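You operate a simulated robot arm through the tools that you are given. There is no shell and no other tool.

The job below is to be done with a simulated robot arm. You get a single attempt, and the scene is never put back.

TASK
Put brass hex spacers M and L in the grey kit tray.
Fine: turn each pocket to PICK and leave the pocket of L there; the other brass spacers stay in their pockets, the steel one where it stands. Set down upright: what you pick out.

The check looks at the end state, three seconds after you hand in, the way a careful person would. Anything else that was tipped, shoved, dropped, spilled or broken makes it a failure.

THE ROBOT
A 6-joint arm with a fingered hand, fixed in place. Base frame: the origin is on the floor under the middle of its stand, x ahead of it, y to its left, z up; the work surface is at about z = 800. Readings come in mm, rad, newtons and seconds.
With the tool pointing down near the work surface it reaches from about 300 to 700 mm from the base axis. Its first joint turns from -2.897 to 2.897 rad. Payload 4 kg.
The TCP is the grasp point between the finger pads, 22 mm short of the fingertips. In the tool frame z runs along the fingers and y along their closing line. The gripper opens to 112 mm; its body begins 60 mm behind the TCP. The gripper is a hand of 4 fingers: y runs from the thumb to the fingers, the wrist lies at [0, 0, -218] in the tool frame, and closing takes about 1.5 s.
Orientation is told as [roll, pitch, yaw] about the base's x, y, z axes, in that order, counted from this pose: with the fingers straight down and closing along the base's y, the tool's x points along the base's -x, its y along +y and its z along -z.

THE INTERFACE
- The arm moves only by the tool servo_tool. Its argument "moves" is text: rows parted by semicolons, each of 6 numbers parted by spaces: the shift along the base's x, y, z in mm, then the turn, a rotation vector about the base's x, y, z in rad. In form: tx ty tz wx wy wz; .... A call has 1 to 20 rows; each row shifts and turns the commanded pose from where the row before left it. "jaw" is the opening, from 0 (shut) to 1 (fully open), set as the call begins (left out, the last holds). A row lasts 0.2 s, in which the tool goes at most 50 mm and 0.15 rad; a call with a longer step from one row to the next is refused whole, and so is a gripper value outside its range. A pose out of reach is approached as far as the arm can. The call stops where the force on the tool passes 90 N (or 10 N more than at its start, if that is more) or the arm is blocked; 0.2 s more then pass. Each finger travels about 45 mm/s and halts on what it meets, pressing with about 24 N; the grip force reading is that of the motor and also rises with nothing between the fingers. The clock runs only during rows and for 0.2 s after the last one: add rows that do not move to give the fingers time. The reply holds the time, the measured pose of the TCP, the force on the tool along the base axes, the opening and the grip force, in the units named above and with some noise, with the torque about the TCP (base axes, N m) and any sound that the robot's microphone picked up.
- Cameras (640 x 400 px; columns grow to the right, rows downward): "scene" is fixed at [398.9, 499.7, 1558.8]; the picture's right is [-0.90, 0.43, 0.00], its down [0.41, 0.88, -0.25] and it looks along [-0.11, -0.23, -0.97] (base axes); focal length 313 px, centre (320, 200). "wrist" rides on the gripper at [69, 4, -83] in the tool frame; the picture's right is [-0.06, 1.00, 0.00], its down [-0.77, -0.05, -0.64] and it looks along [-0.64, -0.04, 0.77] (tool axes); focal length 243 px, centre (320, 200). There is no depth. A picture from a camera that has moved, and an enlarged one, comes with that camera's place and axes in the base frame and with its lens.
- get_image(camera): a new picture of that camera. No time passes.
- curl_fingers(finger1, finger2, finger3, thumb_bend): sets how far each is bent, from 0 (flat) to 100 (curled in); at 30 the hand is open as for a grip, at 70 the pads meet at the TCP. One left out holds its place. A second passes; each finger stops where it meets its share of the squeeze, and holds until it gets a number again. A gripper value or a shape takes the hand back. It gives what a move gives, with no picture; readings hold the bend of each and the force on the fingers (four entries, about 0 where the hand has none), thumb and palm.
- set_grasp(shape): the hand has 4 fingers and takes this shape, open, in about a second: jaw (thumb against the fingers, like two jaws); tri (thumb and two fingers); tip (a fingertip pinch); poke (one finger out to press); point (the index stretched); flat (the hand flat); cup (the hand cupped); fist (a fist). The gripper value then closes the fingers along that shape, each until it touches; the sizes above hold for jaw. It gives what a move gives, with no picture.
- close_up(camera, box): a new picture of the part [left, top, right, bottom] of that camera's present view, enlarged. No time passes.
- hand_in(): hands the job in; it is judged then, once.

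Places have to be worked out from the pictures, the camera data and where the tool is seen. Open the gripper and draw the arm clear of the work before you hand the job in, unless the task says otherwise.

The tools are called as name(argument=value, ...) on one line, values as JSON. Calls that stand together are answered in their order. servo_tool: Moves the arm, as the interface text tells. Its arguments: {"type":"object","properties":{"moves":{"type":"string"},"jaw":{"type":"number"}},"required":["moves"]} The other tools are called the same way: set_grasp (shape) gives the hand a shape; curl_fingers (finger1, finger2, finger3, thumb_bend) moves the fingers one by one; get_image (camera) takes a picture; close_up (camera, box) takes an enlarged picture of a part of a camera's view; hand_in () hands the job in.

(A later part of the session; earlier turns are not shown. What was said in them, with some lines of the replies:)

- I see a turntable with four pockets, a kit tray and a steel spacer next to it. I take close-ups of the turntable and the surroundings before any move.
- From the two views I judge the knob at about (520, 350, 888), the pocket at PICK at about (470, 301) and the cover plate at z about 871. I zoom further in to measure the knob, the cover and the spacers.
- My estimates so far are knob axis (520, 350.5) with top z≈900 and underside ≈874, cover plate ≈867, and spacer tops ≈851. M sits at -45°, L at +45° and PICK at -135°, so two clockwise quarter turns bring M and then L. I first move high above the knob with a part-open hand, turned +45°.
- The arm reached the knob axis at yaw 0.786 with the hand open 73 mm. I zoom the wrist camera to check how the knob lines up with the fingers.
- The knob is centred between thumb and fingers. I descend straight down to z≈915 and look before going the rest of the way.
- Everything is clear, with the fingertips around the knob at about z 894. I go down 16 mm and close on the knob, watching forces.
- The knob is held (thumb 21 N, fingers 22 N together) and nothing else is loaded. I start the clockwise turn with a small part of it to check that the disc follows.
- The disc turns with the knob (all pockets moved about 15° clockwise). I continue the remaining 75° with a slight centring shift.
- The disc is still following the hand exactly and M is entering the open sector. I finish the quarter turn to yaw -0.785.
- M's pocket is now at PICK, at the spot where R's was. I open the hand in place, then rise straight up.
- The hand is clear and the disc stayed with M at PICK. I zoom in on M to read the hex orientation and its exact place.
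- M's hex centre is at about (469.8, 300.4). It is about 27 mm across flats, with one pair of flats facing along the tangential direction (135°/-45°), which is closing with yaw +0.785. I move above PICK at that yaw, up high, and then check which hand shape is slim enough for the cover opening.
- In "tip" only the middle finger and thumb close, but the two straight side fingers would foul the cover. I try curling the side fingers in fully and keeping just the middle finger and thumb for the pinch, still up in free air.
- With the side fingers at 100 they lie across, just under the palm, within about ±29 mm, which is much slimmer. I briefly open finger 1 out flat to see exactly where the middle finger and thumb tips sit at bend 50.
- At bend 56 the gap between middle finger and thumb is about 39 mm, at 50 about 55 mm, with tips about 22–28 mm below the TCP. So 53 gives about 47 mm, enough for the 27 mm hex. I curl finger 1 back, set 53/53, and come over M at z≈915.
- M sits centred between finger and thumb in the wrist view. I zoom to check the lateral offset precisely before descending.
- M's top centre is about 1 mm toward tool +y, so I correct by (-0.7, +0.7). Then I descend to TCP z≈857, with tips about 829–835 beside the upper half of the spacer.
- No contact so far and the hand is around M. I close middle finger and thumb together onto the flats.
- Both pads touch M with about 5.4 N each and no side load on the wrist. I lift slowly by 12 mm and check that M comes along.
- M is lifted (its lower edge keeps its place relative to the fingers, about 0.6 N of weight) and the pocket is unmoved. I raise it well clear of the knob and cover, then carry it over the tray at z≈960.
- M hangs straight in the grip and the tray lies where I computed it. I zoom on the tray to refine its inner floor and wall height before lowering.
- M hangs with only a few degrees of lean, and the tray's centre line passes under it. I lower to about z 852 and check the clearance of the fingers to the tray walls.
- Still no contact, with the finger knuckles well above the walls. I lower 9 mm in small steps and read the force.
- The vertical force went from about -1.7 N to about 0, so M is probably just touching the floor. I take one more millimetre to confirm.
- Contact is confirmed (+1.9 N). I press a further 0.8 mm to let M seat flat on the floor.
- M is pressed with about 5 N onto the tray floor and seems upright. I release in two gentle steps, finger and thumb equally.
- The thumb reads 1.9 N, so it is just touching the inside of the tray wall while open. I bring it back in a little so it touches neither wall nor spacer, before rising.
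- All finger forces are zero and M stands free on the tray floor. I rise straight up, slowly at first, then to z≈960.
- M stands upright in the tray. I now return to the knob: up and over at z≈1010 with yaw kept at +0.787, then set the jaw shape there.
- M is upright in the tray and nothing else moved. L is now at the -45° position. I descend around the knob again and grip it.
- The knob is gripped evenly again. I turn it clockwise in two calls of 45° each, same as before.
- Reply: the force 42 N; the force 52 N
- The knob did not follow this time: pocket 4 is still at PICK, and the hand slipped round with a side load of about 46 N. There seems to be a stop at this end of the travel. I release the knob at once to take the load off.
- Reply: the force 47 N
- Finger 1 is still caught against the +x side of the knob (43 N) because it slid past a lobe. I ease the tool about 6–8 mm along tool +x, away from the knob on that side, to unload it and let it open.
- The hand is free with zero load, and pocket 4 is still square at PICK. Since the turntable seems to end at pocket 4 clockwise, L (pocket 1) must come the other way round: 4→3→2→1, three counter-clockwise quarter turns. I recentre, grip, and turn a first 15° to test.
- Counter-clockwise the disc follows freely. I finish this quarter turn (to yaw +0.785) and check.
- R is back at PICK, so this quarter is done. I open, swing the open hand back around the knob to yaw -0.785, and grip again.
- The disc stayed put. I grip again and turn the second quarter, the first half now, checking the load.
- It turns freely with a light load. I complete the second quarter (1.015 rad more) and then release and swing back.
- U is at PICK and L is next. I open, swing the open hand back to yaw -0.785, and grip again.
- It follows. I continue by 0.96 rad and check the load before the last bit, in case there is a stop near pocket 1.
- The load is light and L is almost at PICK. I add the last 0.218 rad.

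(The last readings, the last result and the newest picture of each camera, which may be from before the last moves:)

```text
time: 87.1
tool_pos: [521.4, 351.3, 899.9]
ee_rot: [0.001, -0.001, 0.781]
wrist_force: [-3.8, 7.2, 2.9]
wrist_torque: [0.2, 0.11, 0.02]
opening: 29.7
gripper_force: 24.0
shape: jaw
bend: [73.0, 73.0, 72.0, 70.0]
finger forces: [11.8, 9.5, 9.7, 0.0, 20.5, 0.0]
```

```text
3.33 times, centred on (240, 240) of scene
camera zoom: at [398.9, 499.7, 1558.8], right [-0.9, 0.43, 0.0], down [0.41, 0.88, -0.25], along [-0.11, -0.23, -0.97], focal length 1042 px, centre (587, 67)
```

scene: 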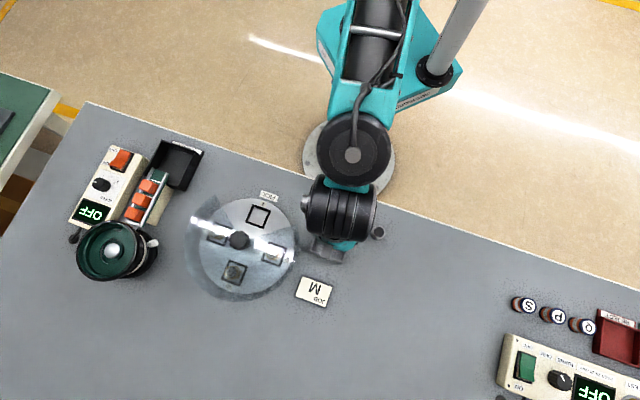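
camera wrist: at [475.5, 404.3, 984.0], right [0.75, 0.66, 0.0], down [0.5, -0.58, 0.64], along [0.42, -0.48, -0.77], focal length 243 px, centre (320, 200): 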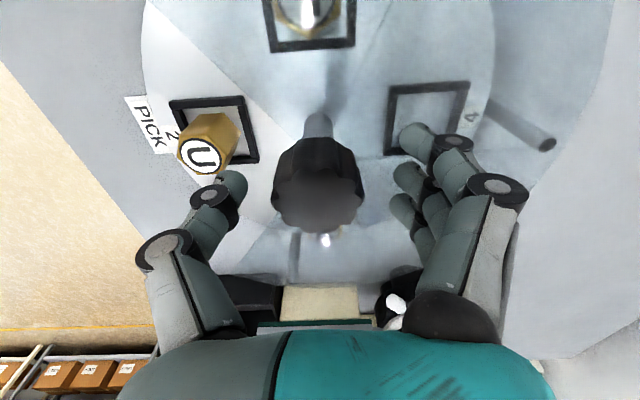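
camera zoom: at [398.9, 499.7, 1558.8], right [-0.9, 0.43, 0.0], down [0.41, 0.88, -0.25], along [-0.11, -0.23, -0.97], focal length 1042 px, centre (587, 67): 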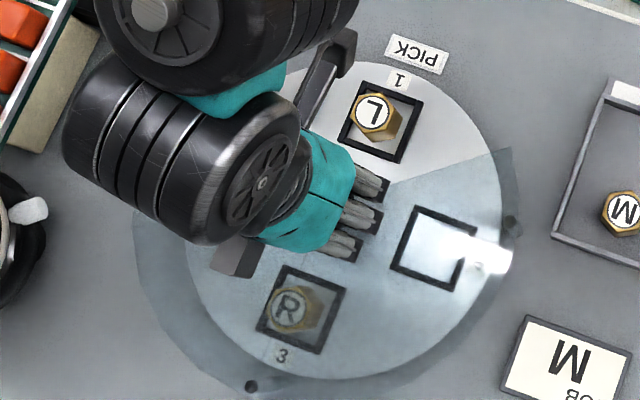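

L's pocket is now at PICK. I open the hand and rise straight up to about z 1050.

servo_tool(moves="0 0 0 0 0 0; 0 0 0 0 0 0; 0 0 0 0 0 0; 0 0 0 0 0 0; 0 0 0 0 0 0; 0 0 0 0 0 0", jaw=0.65)

servo_tool(moves="0 0 10 0 0 0; 0 0 20 0 0 0; 0 0 30 0 0 0; 0 0 40 0 0 0; 0 0 50 0 0 0; 0 0 0 0 0 0")

close_up(camera="scene", box=[180, 180, 300, 300])

close_up(camera="scene", box=[240, 192, 276, 222])

get_image(camera="wrist")

```text
time: 88.5
tool_pos: [520.9, 350.1, 898.9]
ee_rot: [0.001, -0.002, 0.781]
wrist_force: [0.6, -0.3, 0.7]
wrist_torque: [0.02, 0.03, 0.01]
opening: 72.6
gripper_force: 0.1
shape: jaw
bend: [70.0, 70.0, 70.0, 67.0]
finger forces: [0.0, 0.0, 0.1, 0.0, 0.1, 0.1]
```

```text
time: 89.9
tool_pos: [520.2, 349.9, 1049.2]
ee_rot: [0.001, 0.002, 0.783]
wrist_force: [0.1, 0.2, 0.1]
wrist_torque: [0.02, 0.0, -0.01]
opening: 72.6
gripper_force: 0.0
shape: jaw
bend: [70.0, 70.0, 70.0, 67.0]
finger forces: [0.1, 0.1, 0.1, 0.0, 0.0, 0.0]
```

```text
3.33 times, centred on (240, 240) of scene
camera zoom: at [398.9, 499.7, 1558.8], right [-0.9, 0.43, 0.0], down [0.41, 0.88, -0.25], along [-0.11, -0.23, -0.97], focal length 1042 px, centre (587, 67)
```

zoom: 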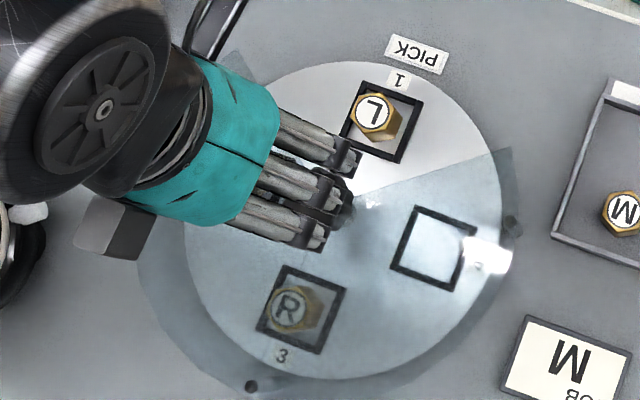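

```text
13.33 times, centred on (258, 207) of scene
camera zoom: at [398.9, 499.7, 1558.8], right [-0.9, 0.43, 0.0], down [0.41, 0.88, -0.25], along [-0.11, -0.23, -0.97], focal length 4170 px, centre (1147, 107)
```

zoom: 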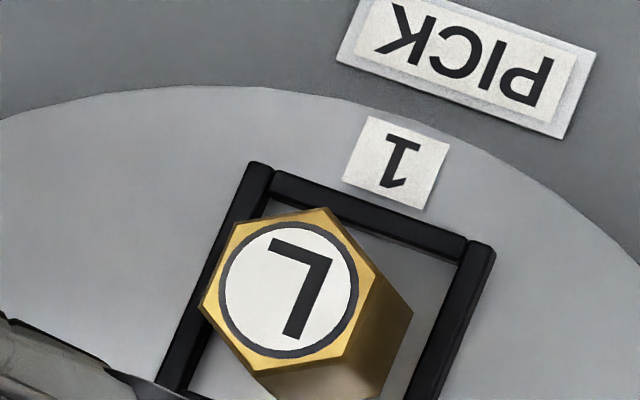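

```text
taken
camera wrist: at [468.8, 307.2, 1133.1], right [-0.66, 0.75, 0.0], down [0.58, 0.5, 0.64], along [0.48, 0.42, -0.77], focal length 243 px, centre (320, 200)
```

wrist: 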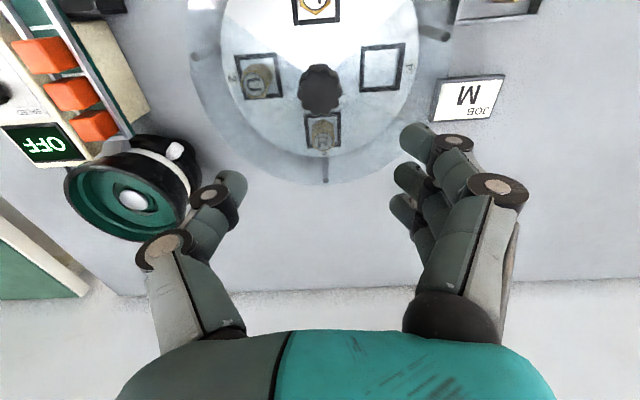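

L sits where M was (shifted only about 0.5 mm) and its pocket matches PICK exactly. I move above it at z≈1050, then form the pinch hand (side fingers curled, finger and thumb at 53).

servo_tool(moves="-10 -9.5 0 0 0 0; -15 -14 0 0 0 0; -15 -14 0 0 0 0; -12.1 -11.5 0 0 0 0.004; 0 0 0 0 0 0")

curl_fingers(finger1=100, finger2=53, finger3=100, thumb_bend=53)

servo_tool(moves="0 0 -20 0 0 0; 0 0 -30 0 0 0; 0 0 -30 0 0 0; 0 0 -30 0 0 0; 0 0 -25 0 0 0; 0 0 0 0 0 0; 0 0 0 0 0 0")

get_image(camera="wrist")

close_up(camera="wrist", box=[260, 70, 380, 170])

```text
time: 91.1
tool_pos: [467.7, 302.4, 1050.1]
ee_rot: [-0.002, 0.001, 0.787]
wrist_force: [0.3, -0.2, -0.6]
wrist_torque: [-0.01, 0.03, 0.03]
opening: 72.3
gripper_force: 0.0
shape: jaw
bend: [70.0, 70.0, 70.0, 67.0]
finger forces: [0.1, 0.0, 0.0, 0.1, 0.1, 0.1]
```

```text
time: 92.1
tool_pos: [469.5, 302.6, 1050.7]
ee_rot: [0.0, -0.002, 0.784]
wrist_force: [0.6, 0.5, -0.5]
wrist_torque: [-0.02, 0.03, 0.0]
opening: 36.5
gripper_force: 0.1
shape: fingers
bend: [100.0, 53.0, 100.0, 53.0]
finger forces: [0.1, 0.1, 0.0, 0.0, 0.0, 0.0]
```

```text
time: 93.7
tool_pos: [468.2, 300.9, 914.1]
ee_rot: [0.0, 0.0, 0.787]
wrist_force: [-0.1, 0.2, -0.2]
wrist_torque: [-0.02, -0.01, 0.01]
opening: 36.6
gripper_force: 0.0
shape: fingers
bend: [100.0, 53.0, 100.0, 53.0]
finger forces: [0.0, 0.0, 0.0, 0.1, 0.1, 0.0]
```

```text
taken
camera wrist: at [416.7, 256.6, 997.8], right [-0.66, 0.75, 0.0], down [0.58, 0.51, 0.64], along [0.48, 0.42, -0.77], focal length 243 px, centre (320, 200)
```

wrist: 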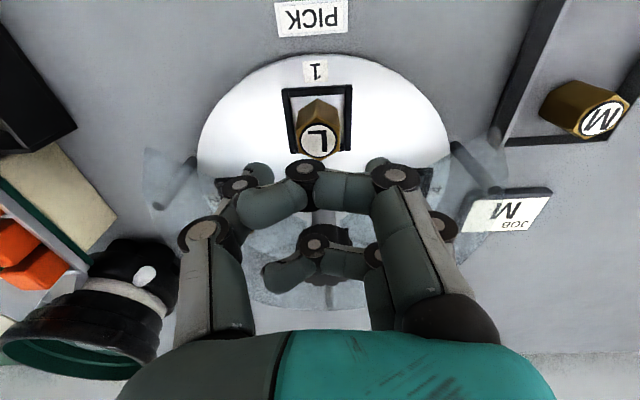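

```text
4.00 times, centred on (320, 120) of wrist
camera zoom: at [416.7, 256.6, 997.8], right [-0.66, 0.75, 0.0], down [0.58, 0.51, 0.64], along [0.48, 0.42, -0.77], focal length 970 px, centre (320, 520)
```

zoom: 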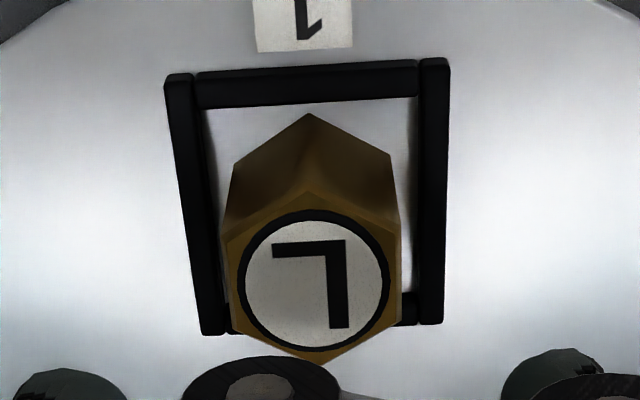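

L is about 0.8 mm off toward the thumb and 1.3 mm inward, so I correct by (+1.4, +0.3). Then I descend to TCP z≈857 as for M.

servo_tool(moves="1.4 0.3 -10 0 0 0; 0 0 -15 0 0 0; 0 0 -12 0 0 0; 0 0 -10 0 0 0; 0 0 -6 0 0 0; 0 0 -4 0 0 0; 0 0 0 0 0 0")

get_image(camera="wrist")

```text
time: 95.3
tool_pos: [469.9, 300.1, 856.8]
ee_rot: [0.0, 0.001, 0.785]
wrist_force: [-0.4, -0.5, 0.0]
wrist_torque: [0.03, 0.03, 0.0]
opening: 36.5
gripper_force: 0.0
shape: fingers
bend: [100.0, 53.0, 100.0, 53.0]
finger forces: [0.0, 0.0, 0.0, 0.0, 0.1, 0.1]
```

```text
taken
camera wrist: at [418.4, 256.5, 941.3], right [-0.66, 0.75, 0.0], down [0.58, 0.51, 0.64], along [0.48, 0.42, -0.77], focal length 243 px, centre (320, 200)
```

wrist: 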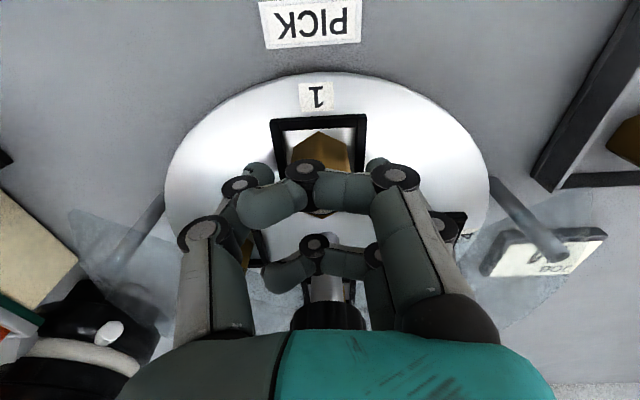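

No contact and the hand straddles L. I close middle finger and thumb, then lift gently.

curl_fingers(finger2=68, thumb_bend=68)

servo_tool(moves="0 0 2 0 0 0; 0 0 3 0 0 0; 0 0 3 0 0 0; 0 0 4 0 0 0; 0 0 0 0 0 0")

close_up(camera="wrist", box=[220, 70, 420, 270])

close_up(camera="scene", box=[180, 180, 300, 300])

```text
time: 96.3
tool_pos: [471.0, 300.5, 858.0]
ee_rot: [-0.001, 0.0, 0.785]
wrist_force: [0.5, -0.6, -0.1]
wrist_torque: [0.01, -0.02, -0.04]
opening: 32.2
gripper_force: 5.2
shape: fingers
bend: [100.0, 61.0, 100.0, 65.0]
finger forces: [0.1, 5.3, 0.0, 0.1, 5.4, 0.1]
```

```text
time: 97.5
tool_pos: [471.6, 302.6, 869.2]
ee_rot: [0.0, 0.0, 0.786]
wrist_force: [0.2, 0.4, -0.9]
wrist_torque: [0.01, 0.0, -0.02]
opening: 32.1
gripper_force: 4.8
shape: fingers
bend: [100.0, 61.0, 100.0, 65.0]
finger forces: [0.0, 5.3, 0.1, 0.0, 5.2, 0.0]
```

```text
2.00 times, centred on (320, 170) of wrist
camera zoom: at [418.9, 257.4, 953.4], right [-0.66, 0.75, 0.0], down [0.58, 0.51, 0.64], along [0.48, 0.42, -0.77], focal length 485 px, centre (320, 260)
```

zoom: 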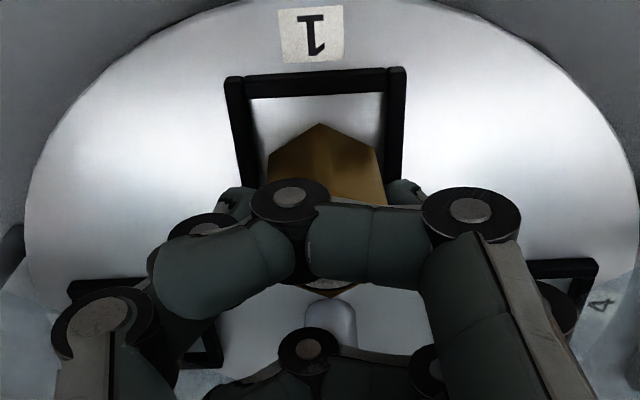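

```text
3.33 times, centred on (240, 240) of scene
camera zoom: at [398.9, 499.7, 1558.8], right [-0.9, 0.43, 0.0], down [0.41, 0.88, -0.25], along [-0.11, -0.23, -0.97], focal length 1042 px, centre (587, 67)
```

zoom: 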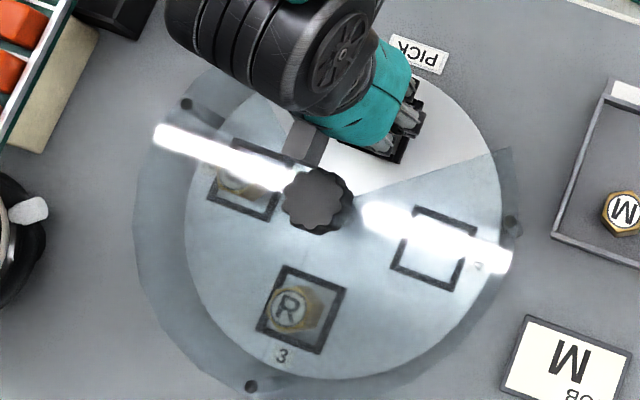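

L is held (same grip readings as M) and the disc stays with pocket 1 at PICK. I raise it clear and carry it over the second spot in the tray, about 48 mm from M along the tray's long axis.

servo_tool(moves="0 0 6 0 0 0; 0 0 12 0 0 0; 0 0 18 0 0 0; 0 0 20 0 0 0; 0 0 18 0 0 0; 0 0 12 0 0 0; 0 0 5 0 0 0; -5 3 0 0 0 0; -10 6.03 0 0 0 0; -15 9.05 0 0 0 0; -17 10.25 0 0 0 0; -17 10.25 0 0 0 0; -17 10.25 0 0 0 0; -17 10.25 0 0 0 0; -17 10.25 0 0 0 0; -17 10.25 0 0 0 0; -14 8.44 0 0 0 0; -10 6.03 0 0 0 0; -7 4.25 0 0 0 0; 0 0 0 0 0 0")

get_image(camera="wrist")

close_up(camera="wrist", box=[230, 60, 410, 230])

get_image(camera="scene")

```text
time: 101.7
tool_pos: [306.9, 399.9, 959.7]
ee_rot: [0.0, 0.001, 0.785]
wrist_force: [0.0, -0.5, -0.8]
wrist_torque: [-0.02, -0.02, 0.01]
opening: 32.3
gripper_force: 5.8
shape: fingers
bend: [100.0, 61.0, 100.0, 65.0]
finger forces: [0.0, 5.3, 0.0, 0.1, 5.1, 0.1]
```

```text
taken
camera wrist: at [255.0, 355.0, 1043.7], right [-0.66, 0.75, 0.0], down [0.58, 0.51, 0.64], along [0.48, 0.42, -0.77], focal length 243 px, centre (320, 200)
```

wrist: 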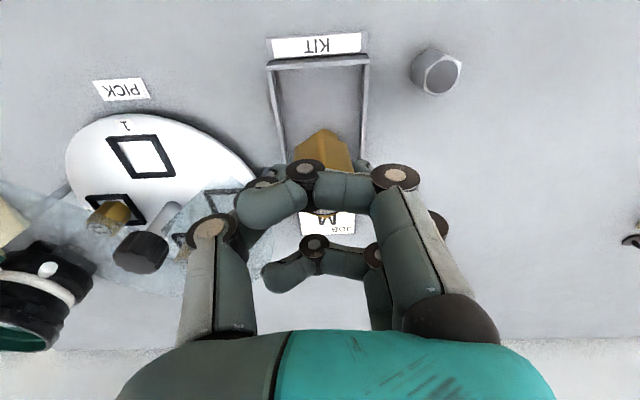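

```text
2.35 times, centred on (320, 145) of wrist
camera zoom: at [255.0, 355.0, 1043.7], right [-0.66, 0.75, 0.0], down [0.58, 0.51, 0.64], along [0.48, 0.42, -0.77], focal length 571 px, centre (320, 329)
```

zoom: 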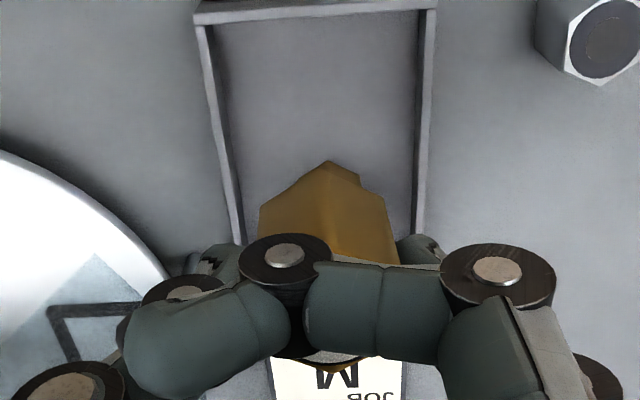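

```text
taken
```

scene: 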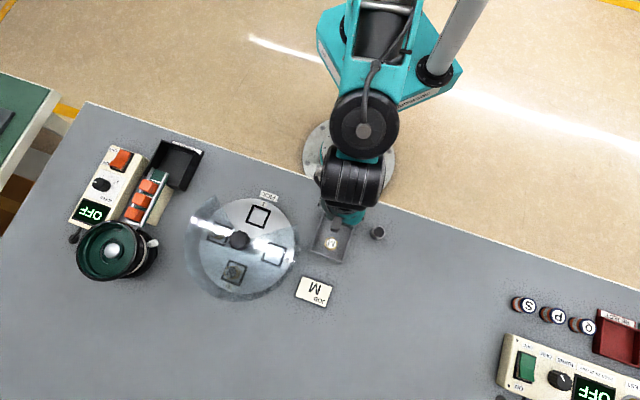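

L is over the second spot, centred between the tray's long walls with M beyond it. I lower to z≈853 and check.

servo_tool(moves="0 0 -10 0 0 0; 0 0 -20 0 0 0; 0 0 -20 0 0 0; 0 0 -20 0 0 0; 0 0 -18 0 0 0; 0 0 -12 0 0 0; 0 0 -7 0 0 0; 0 0 0 0 0 0")

get_image(camera="wrist")

close_up(camera="wrist", box=[230, 90, 410, 230])

close_up(camera="scene", box=[290, 180, 400, 280])

```text
time: 103.5
tool_pos: [305.8, 399.5, 853.0]
ee_rot: [0.0, 0.001, 0.785]
wrist_force: [0.3, 0.1, -1.9]
wrist_torque: [-0.02, 0.0, 0.0]
opening: 32.2
gripper_force: 5.4
shape: fingers
bend: [100.0, 61.0, 100.0, 65.0]
finger forces: [0.0, 5.2, 0.0, 0.0, 5.2, 0.0]
```

```text
taken
camera wrist: at [255.3, 355.6, 936.3], right [-0.66, 0.75, 0.0], down [0.58, 0.51, 0.64], along [0.48, 0.42, -0.77], focal length 243 px, centre (320, 200)
```

wrist: 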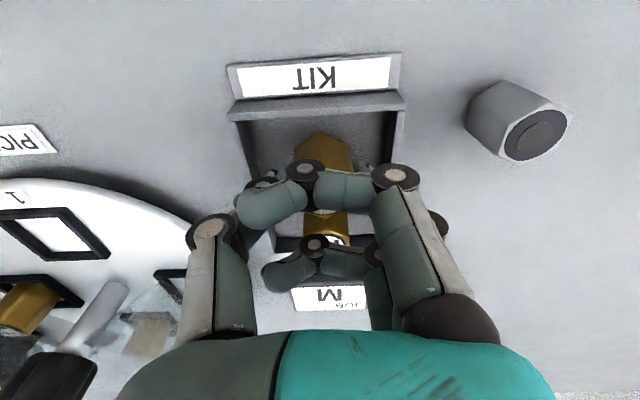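

```text
2.86 times, centred on (320, 160) of wrist
camera zoom: at [255.3, 355.6, 936.3], right [-0.66, 0.75, 0.0], down [0.58, 0.51, 0.64], along [0.48, 0.42, -0.77], focal length 693 px, centre (320, 314)
```

zoom: 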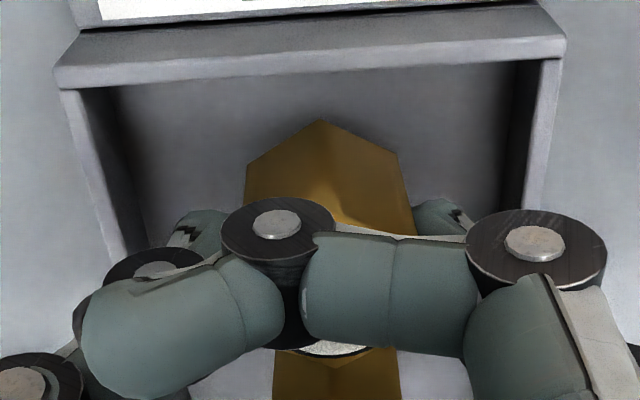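

```text
4.00 times, centred on (345, 230) of scene
camera zoom: at [398.9, 499.7, 1558.8], right [-0.9, 0.43, 0.0], down [0.41, 0.88, -0.25], along [-0.11, -0.23, -0.97], focal length 1251 px, centre (220, 80)
```

zoom: 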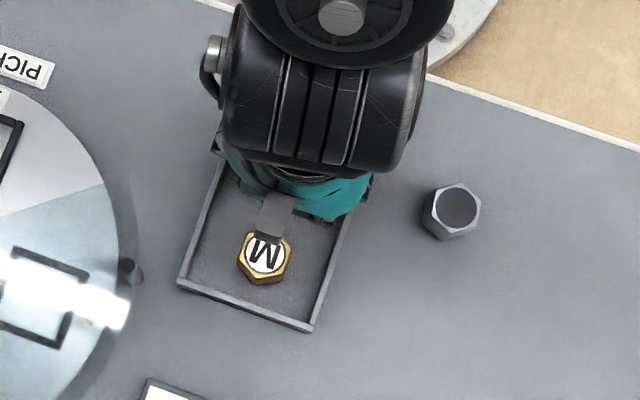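

Clear all round: M is free of the curled fingers and the KIT end wall is clear of L. I lower in small steps as before.

servo_tool(moves="0 0 -4 0 0 0; 0 0 -3 0 0 0; 0 0 -2 0 0 0; 0 0 0 0 0 0")

servo_tool(moves="0 0 -1 0 0 0; 0 0 -1 0 0 0; 0 0 0 0 0 0")

servo_tool(moves="0 0 -0.5 0 0 0; 0 0 -0.5 0 0 0; 0 0 0 0 0 0")

close_up(camera="wrist", box=[230, 90, 410, 230])

```text
time: 104.5
tool_pos: [307.3, 399.4, 844.7]
ee_rot: [0.0, -0.001, 0.785]
wrist_force: [0.1, 0.0, -1.3]
wrist_torque: [-0.02, 0.03, -0.05]
opening: 32.4
gripper_force: 5.6
shape: fingers
bend: [100.0, 61.0, 100.0, 65.0]
finger forces: [0.0, 5.2, 0.0, 0.0, 5.2, 0.0]
```

```text
time: 105.3
tool_pos: [307.2, 400.2, 842.4]
ee_rot: [-0.001, 0.002, 0.786]
wrist_force: [0.4, 0.2, -1.8]
wrist_torque: [0.0, 0.0, -0.01]
opening: 32.2
gripper_force: 5.4
shape: fingers
bend: [100.0, 61.0, 100.0, 65.0]
finger forces: [0.0, 5.3, 0.1, 0.1, 5.1, 0.0]
```

```text
time: 106.1
tool_pos: [307.1, 399.8, 842.4]
ee_rot: [0.001, -0.002, 0.786]
wrist_force: [-0.2, -0.8, 1.7]
wrist_torque: [0.0, 0.04, 0.0]
opening: 31.9
gripper_force: 5.7
shape: fingers
bend: [100.0, 61.0, 100.0, 65.0]
finger forces: [0.0, 5.7, 0.1, 0.0, 6.0, 0.0]
```

```text
2.86 times, centred on (320, 160) of wrist
camera zoom: at [255.4, 355.4, 925.3], right [-0.66, 0.75, 0.0], down [0.58, 0.51, 0.64], along [0.48, 0.42, -0.77], focal length 693 px, centre (320, 314)
```

zoom: 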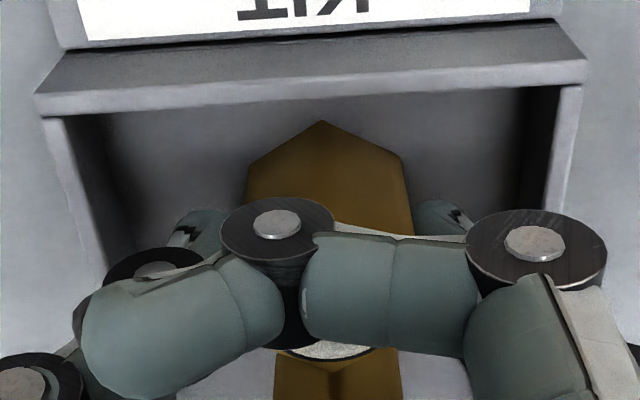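

L has just touched the tray floor (force now +1.7 N). I press 0.8 mm more to seat it and then open finger and thumb just enough, short of the walls.

servo_tool(moves="0 0 -0.4 0 0 0; 0 0 -0.4 0 0 0; 0 0 0 0 0 0")

curl_fingers(finger2=59, thumb_bend=62)

curl_fingers(finger2=55, thumb_bend=58)

close_up(camera="wrist", box=[230, 90, 410, 230])

```text
time: 106.9
tool_pos: [308.5, 400.3, 840.6]
ee_rot: [-0.002, -0.001, 0.786]
wrist_force: [-0.4, 1.2, 5.6]
wrist_torque: [0.04, 0.05, 0.01]
opening: 32.0
gripper_force: 6.4
shape: fingers
bend: [100.0, 62.0, 100.0, 65.0]
finger forces: [0.0, 6.4, 0.0, 0.1, 6.4, 0.1]
```

```text
time: 107.9
tool_pos: [307.7, 399.9, 839.8]
ee_rot: [0.001, -0.001, 0.786]
wrist_force: [-0.3, -0.4, 0.2]
wrist_torque: [0.01, 0.02, 0.03]
opening: 32.5
gripper_force: 0.2
shape: fingers
bend: [100.0, 59.0, 100.0, 62.0]
finger forces: [0.0, 0.2, 0.1, 0.0, 0.6, 0.0]
```

```text
time: 108.9
tool_pos: [307.5, 399.2, 838.4]
ee_rot: [-0.001, -0.001, 0.785]
wrist_force: [-0.3, -0.6, -0.1]
wrist_torque: [-0.01, -0.01, 0.01]
opening: 34.6
gripper_force: 0.0
shape: fingers
bend: [100.0, 55.0, 100.0, 57.0]
finger forces: [0.1, 0.0, 0.0, 0.0, 0.1, 0.1]
```

```text
2.86 times, centred on (320, 160) of wrist
camera zoom: at [255.8, 355.3, 924.2], right [-0.66, 0.75, 0.0], down [0.58, 0.51, 0.64], along [0.48, 0.42, -0.77], focal length 693 px, centre (320, 314)
```

zoom: 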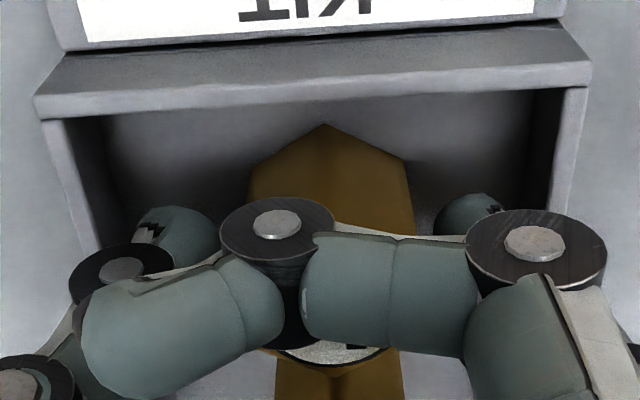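

All finger forces are zero and L stands free. I rise straight up, slowly at first, to about z 980.

servo_tool(moves="0 0 3 0 0 0; 0 0 5 0 0 0; 0 0 8 0 0 0; 0 0 12 0 0 0; 0 0 20 0 0 0; 0 0 25 0 0 0; 0 0 25 0 0 0; 0 0 20 0 0 0; 0 0 20 0 0 0; 0 0 0 0 0 0")

get_image(camera="wrist")

close_up(camera="scene", box=[180, 180, 400, 318])

```text
time: 111.1
tool_pos: [307.3, 400.1, 979.8]
ee_rot: [0.0, -0.002, 0.785]
wrist_force: [-1.1, -0.3, 0.0]
wrist_torque: [-0.01, -0.02, -0.05]
opening: 34.7
gripper_force: 0.0
shape: fingers
bend: [100.0, 55.0, 100.0, 57.0]
finger forces: [0.1, 0.0, 0.0, 0.0, 0.1, 0.0]
```

```text
taken
camera wrist: at [254.8, 355.5, 1063.1], right [-0.66, 0.75, 0.0], down [0.58, 0.51, 0.64], along [0.48, 0.42, -0.77], focal length 243 px, centre (320, 200)
```

wrist: 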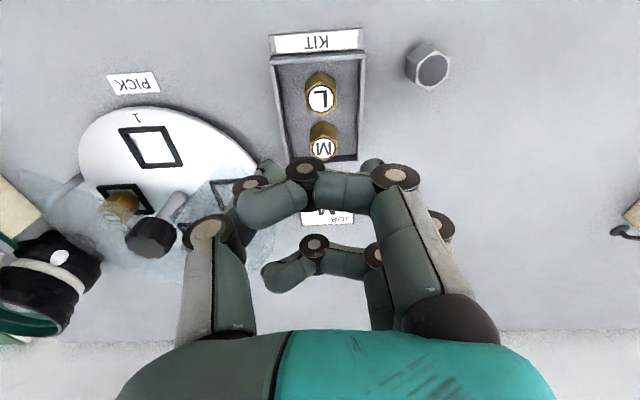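

```text
2.90 times, centred on (290, 249) of scene
camera zoom: at [398.9, 499.7, 1558.8], right [-0.9, 0.43, 0.0], down [0.41, 0.88, -0.25], along [-0.11, -0.23, -0.97], focal length 906 px, centre (407, 58)
```

zoom: 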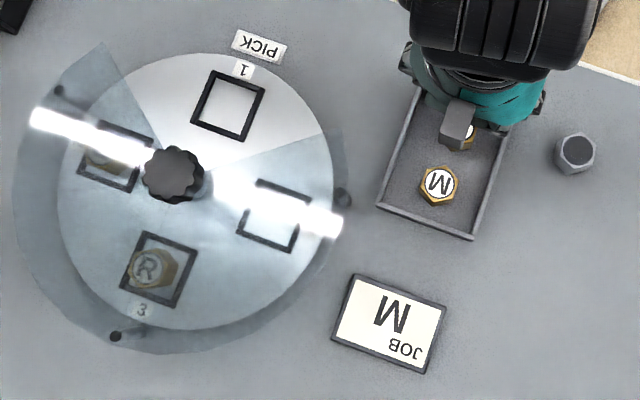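

Both spacers stand upright in the tray and pocket 1 is at PICK. I draw the arm up and back toward its start place and open the hand.

servo_tool(moves="0 0 30 0 0 0; 0 0 40 0 0 0; 0 0 40 0 0 0; 0 0 40 0 0 -0.1; -10 -10 30 0 0 -0.1; -20 -20 0 0 0 -0.1; -20 -20 0 0 0 -0.1; -20 -20 0 0 0 -0.1; 0 -30 0 0 0 -0.1; 0 -30 0 0 0 -0.1; 0 -30 0 0 0 -0.085; 0 0 0 0 0 0")

set_grasp(shape="jaw")

get_image(camera="scene")

close_up(camera="scene", box=[180, 180, 400, 318])

```text
time: 113.7
tool_pos: [236.4, 239.7, 1157.9]
ee_rot: [0.001, 0.0, 0.002]
wrist_force: [0.2, -0.4, 0.3]
wrist_torque: [0.01, 0.03, 0.01]
opening: 34.7
gripper_force: 0.1
shape: fingers
bend: [100.0, 55.0, 100.0, 57.0]
finger forces: [0.1, 0.1, 0.0, 0.0, 0.1, 0.1]
```

```text
time: 114.6
tool_pos: [236.3, 241.1, 1158.6]
ee_rot: [0.0, 0.001, -0.001]
wrist_force: [-0.5, -0.6, 1.1]
wrist_torque: [-0.02, -0.02, 0.0]
opening: 111.9
gripper_force: 0.0
shape: jaw
bend: [30.0, 30.0, 30.0, 30.0]
finger forces: [0.0, 0.1, 0.1, 0.1, 0.0, 0.1]
```

```text
taken
```

scene: 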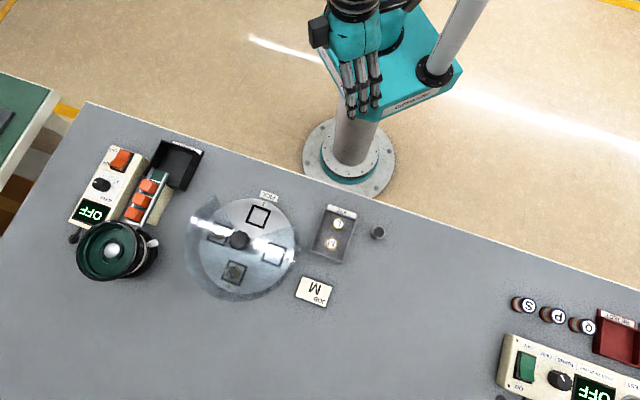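

```text
2.90 times, centred on (290, 249) of scene
camera zoom: at [398.9, 499.7, 1558.8], right [-0.9, 0.43, 0.0], down [0.41, 0.88, -0.25], along [-0.11, -0.23, -0.97], focal length 906 px, centre (407, 58)
```

zoom: 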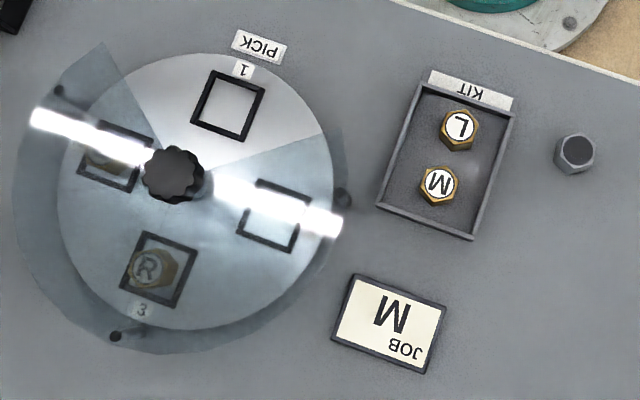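

Everything matches the start except for the two spacers, and the arm is clear with the hand open. I take one last enlarged look at pocket 1 at PICK and at the tray before handing in.

close_up(camera="scene", box=[240, 192, 276, 222])

close_up(camera="scene", box=[305, 195, 395, 270])

close_up(camera="scene", box=[185, 190, 300, 300])

```text
13.33 times, centred on (258, 207) of scene
camera zoom: at [398.9, 499.7, 1558.8], right [-0.9, 0.43, 0.0], down [0.41, 0.88, -0.25], along [-0.11, -0.23, -0.97], focal length 4170 px, centre (1147, 107)
```

zoom: 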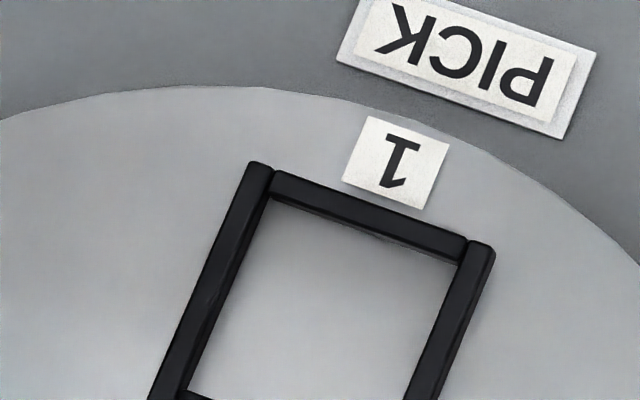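

```text
5.33 times, centred on (350, 232) of scene
camera zoom: at [398.9, 499.7, 1558.8], right [-0.9, 0.43, 0.0], down [0.41, 0.88, -0.25], along [-0.11, -0.23, -0.97], focal length 1668 px, centre (160, 27)
```

zoom: 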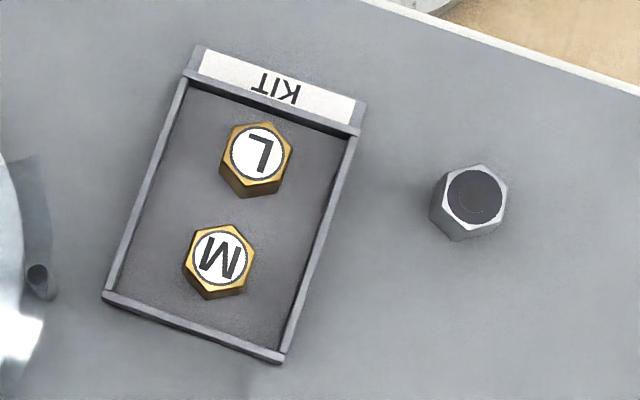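

```text
3.64 times, centred on (242, 245) of scene
camera zoom: at [398.9, 499.7, 1558.8], right [-0.9, 0.43, 0.0], down [0.41, 0.88, -0.25], along [-0.11, -0.23, -0.97], focal length 1137 px, centre (602, 36)
```

zoom: 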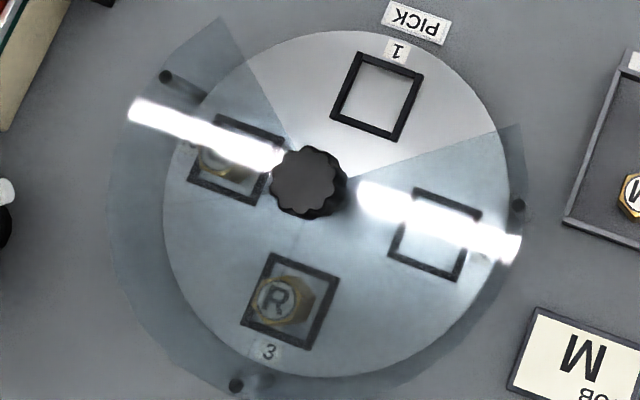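

M and L stand upright in the kit tray, and L's pocket (1) is at PICK. R and U are still in their pockets, the steel spacer is untouched, and the arm is clear with the hand open. I hand in.

hand_in()

```text
The job is handed in.
```

Brass hex spacers M and L are both standing upright in the grey kit tray, and the job is handed in.

- **Pockets:** I turned pocket 4 to PICK for M and pocket 1 to PICK for L. Pocket 1 is still there, lined up with the label. R and U are in their pockets.
- **Steel spacer and surroundings:** The steel spacer, tray, cover and JOB sign look unmoved in the last pictures.
- **Slip on the knob:** After M, the turntable would not turn further clockwise. The hand slipped on the knob, with about 46 N of sideways force before I released it. I reached L by turning counter-clockwise through three quarter turns instead. The pictures afterwards show no damage or displacement.
- **Tray contact:** While I was setting M down, the opening thumb touched the inside of the tray wall with about 2 N. The tray did not move.

The arm is drawn clear with the hand open.
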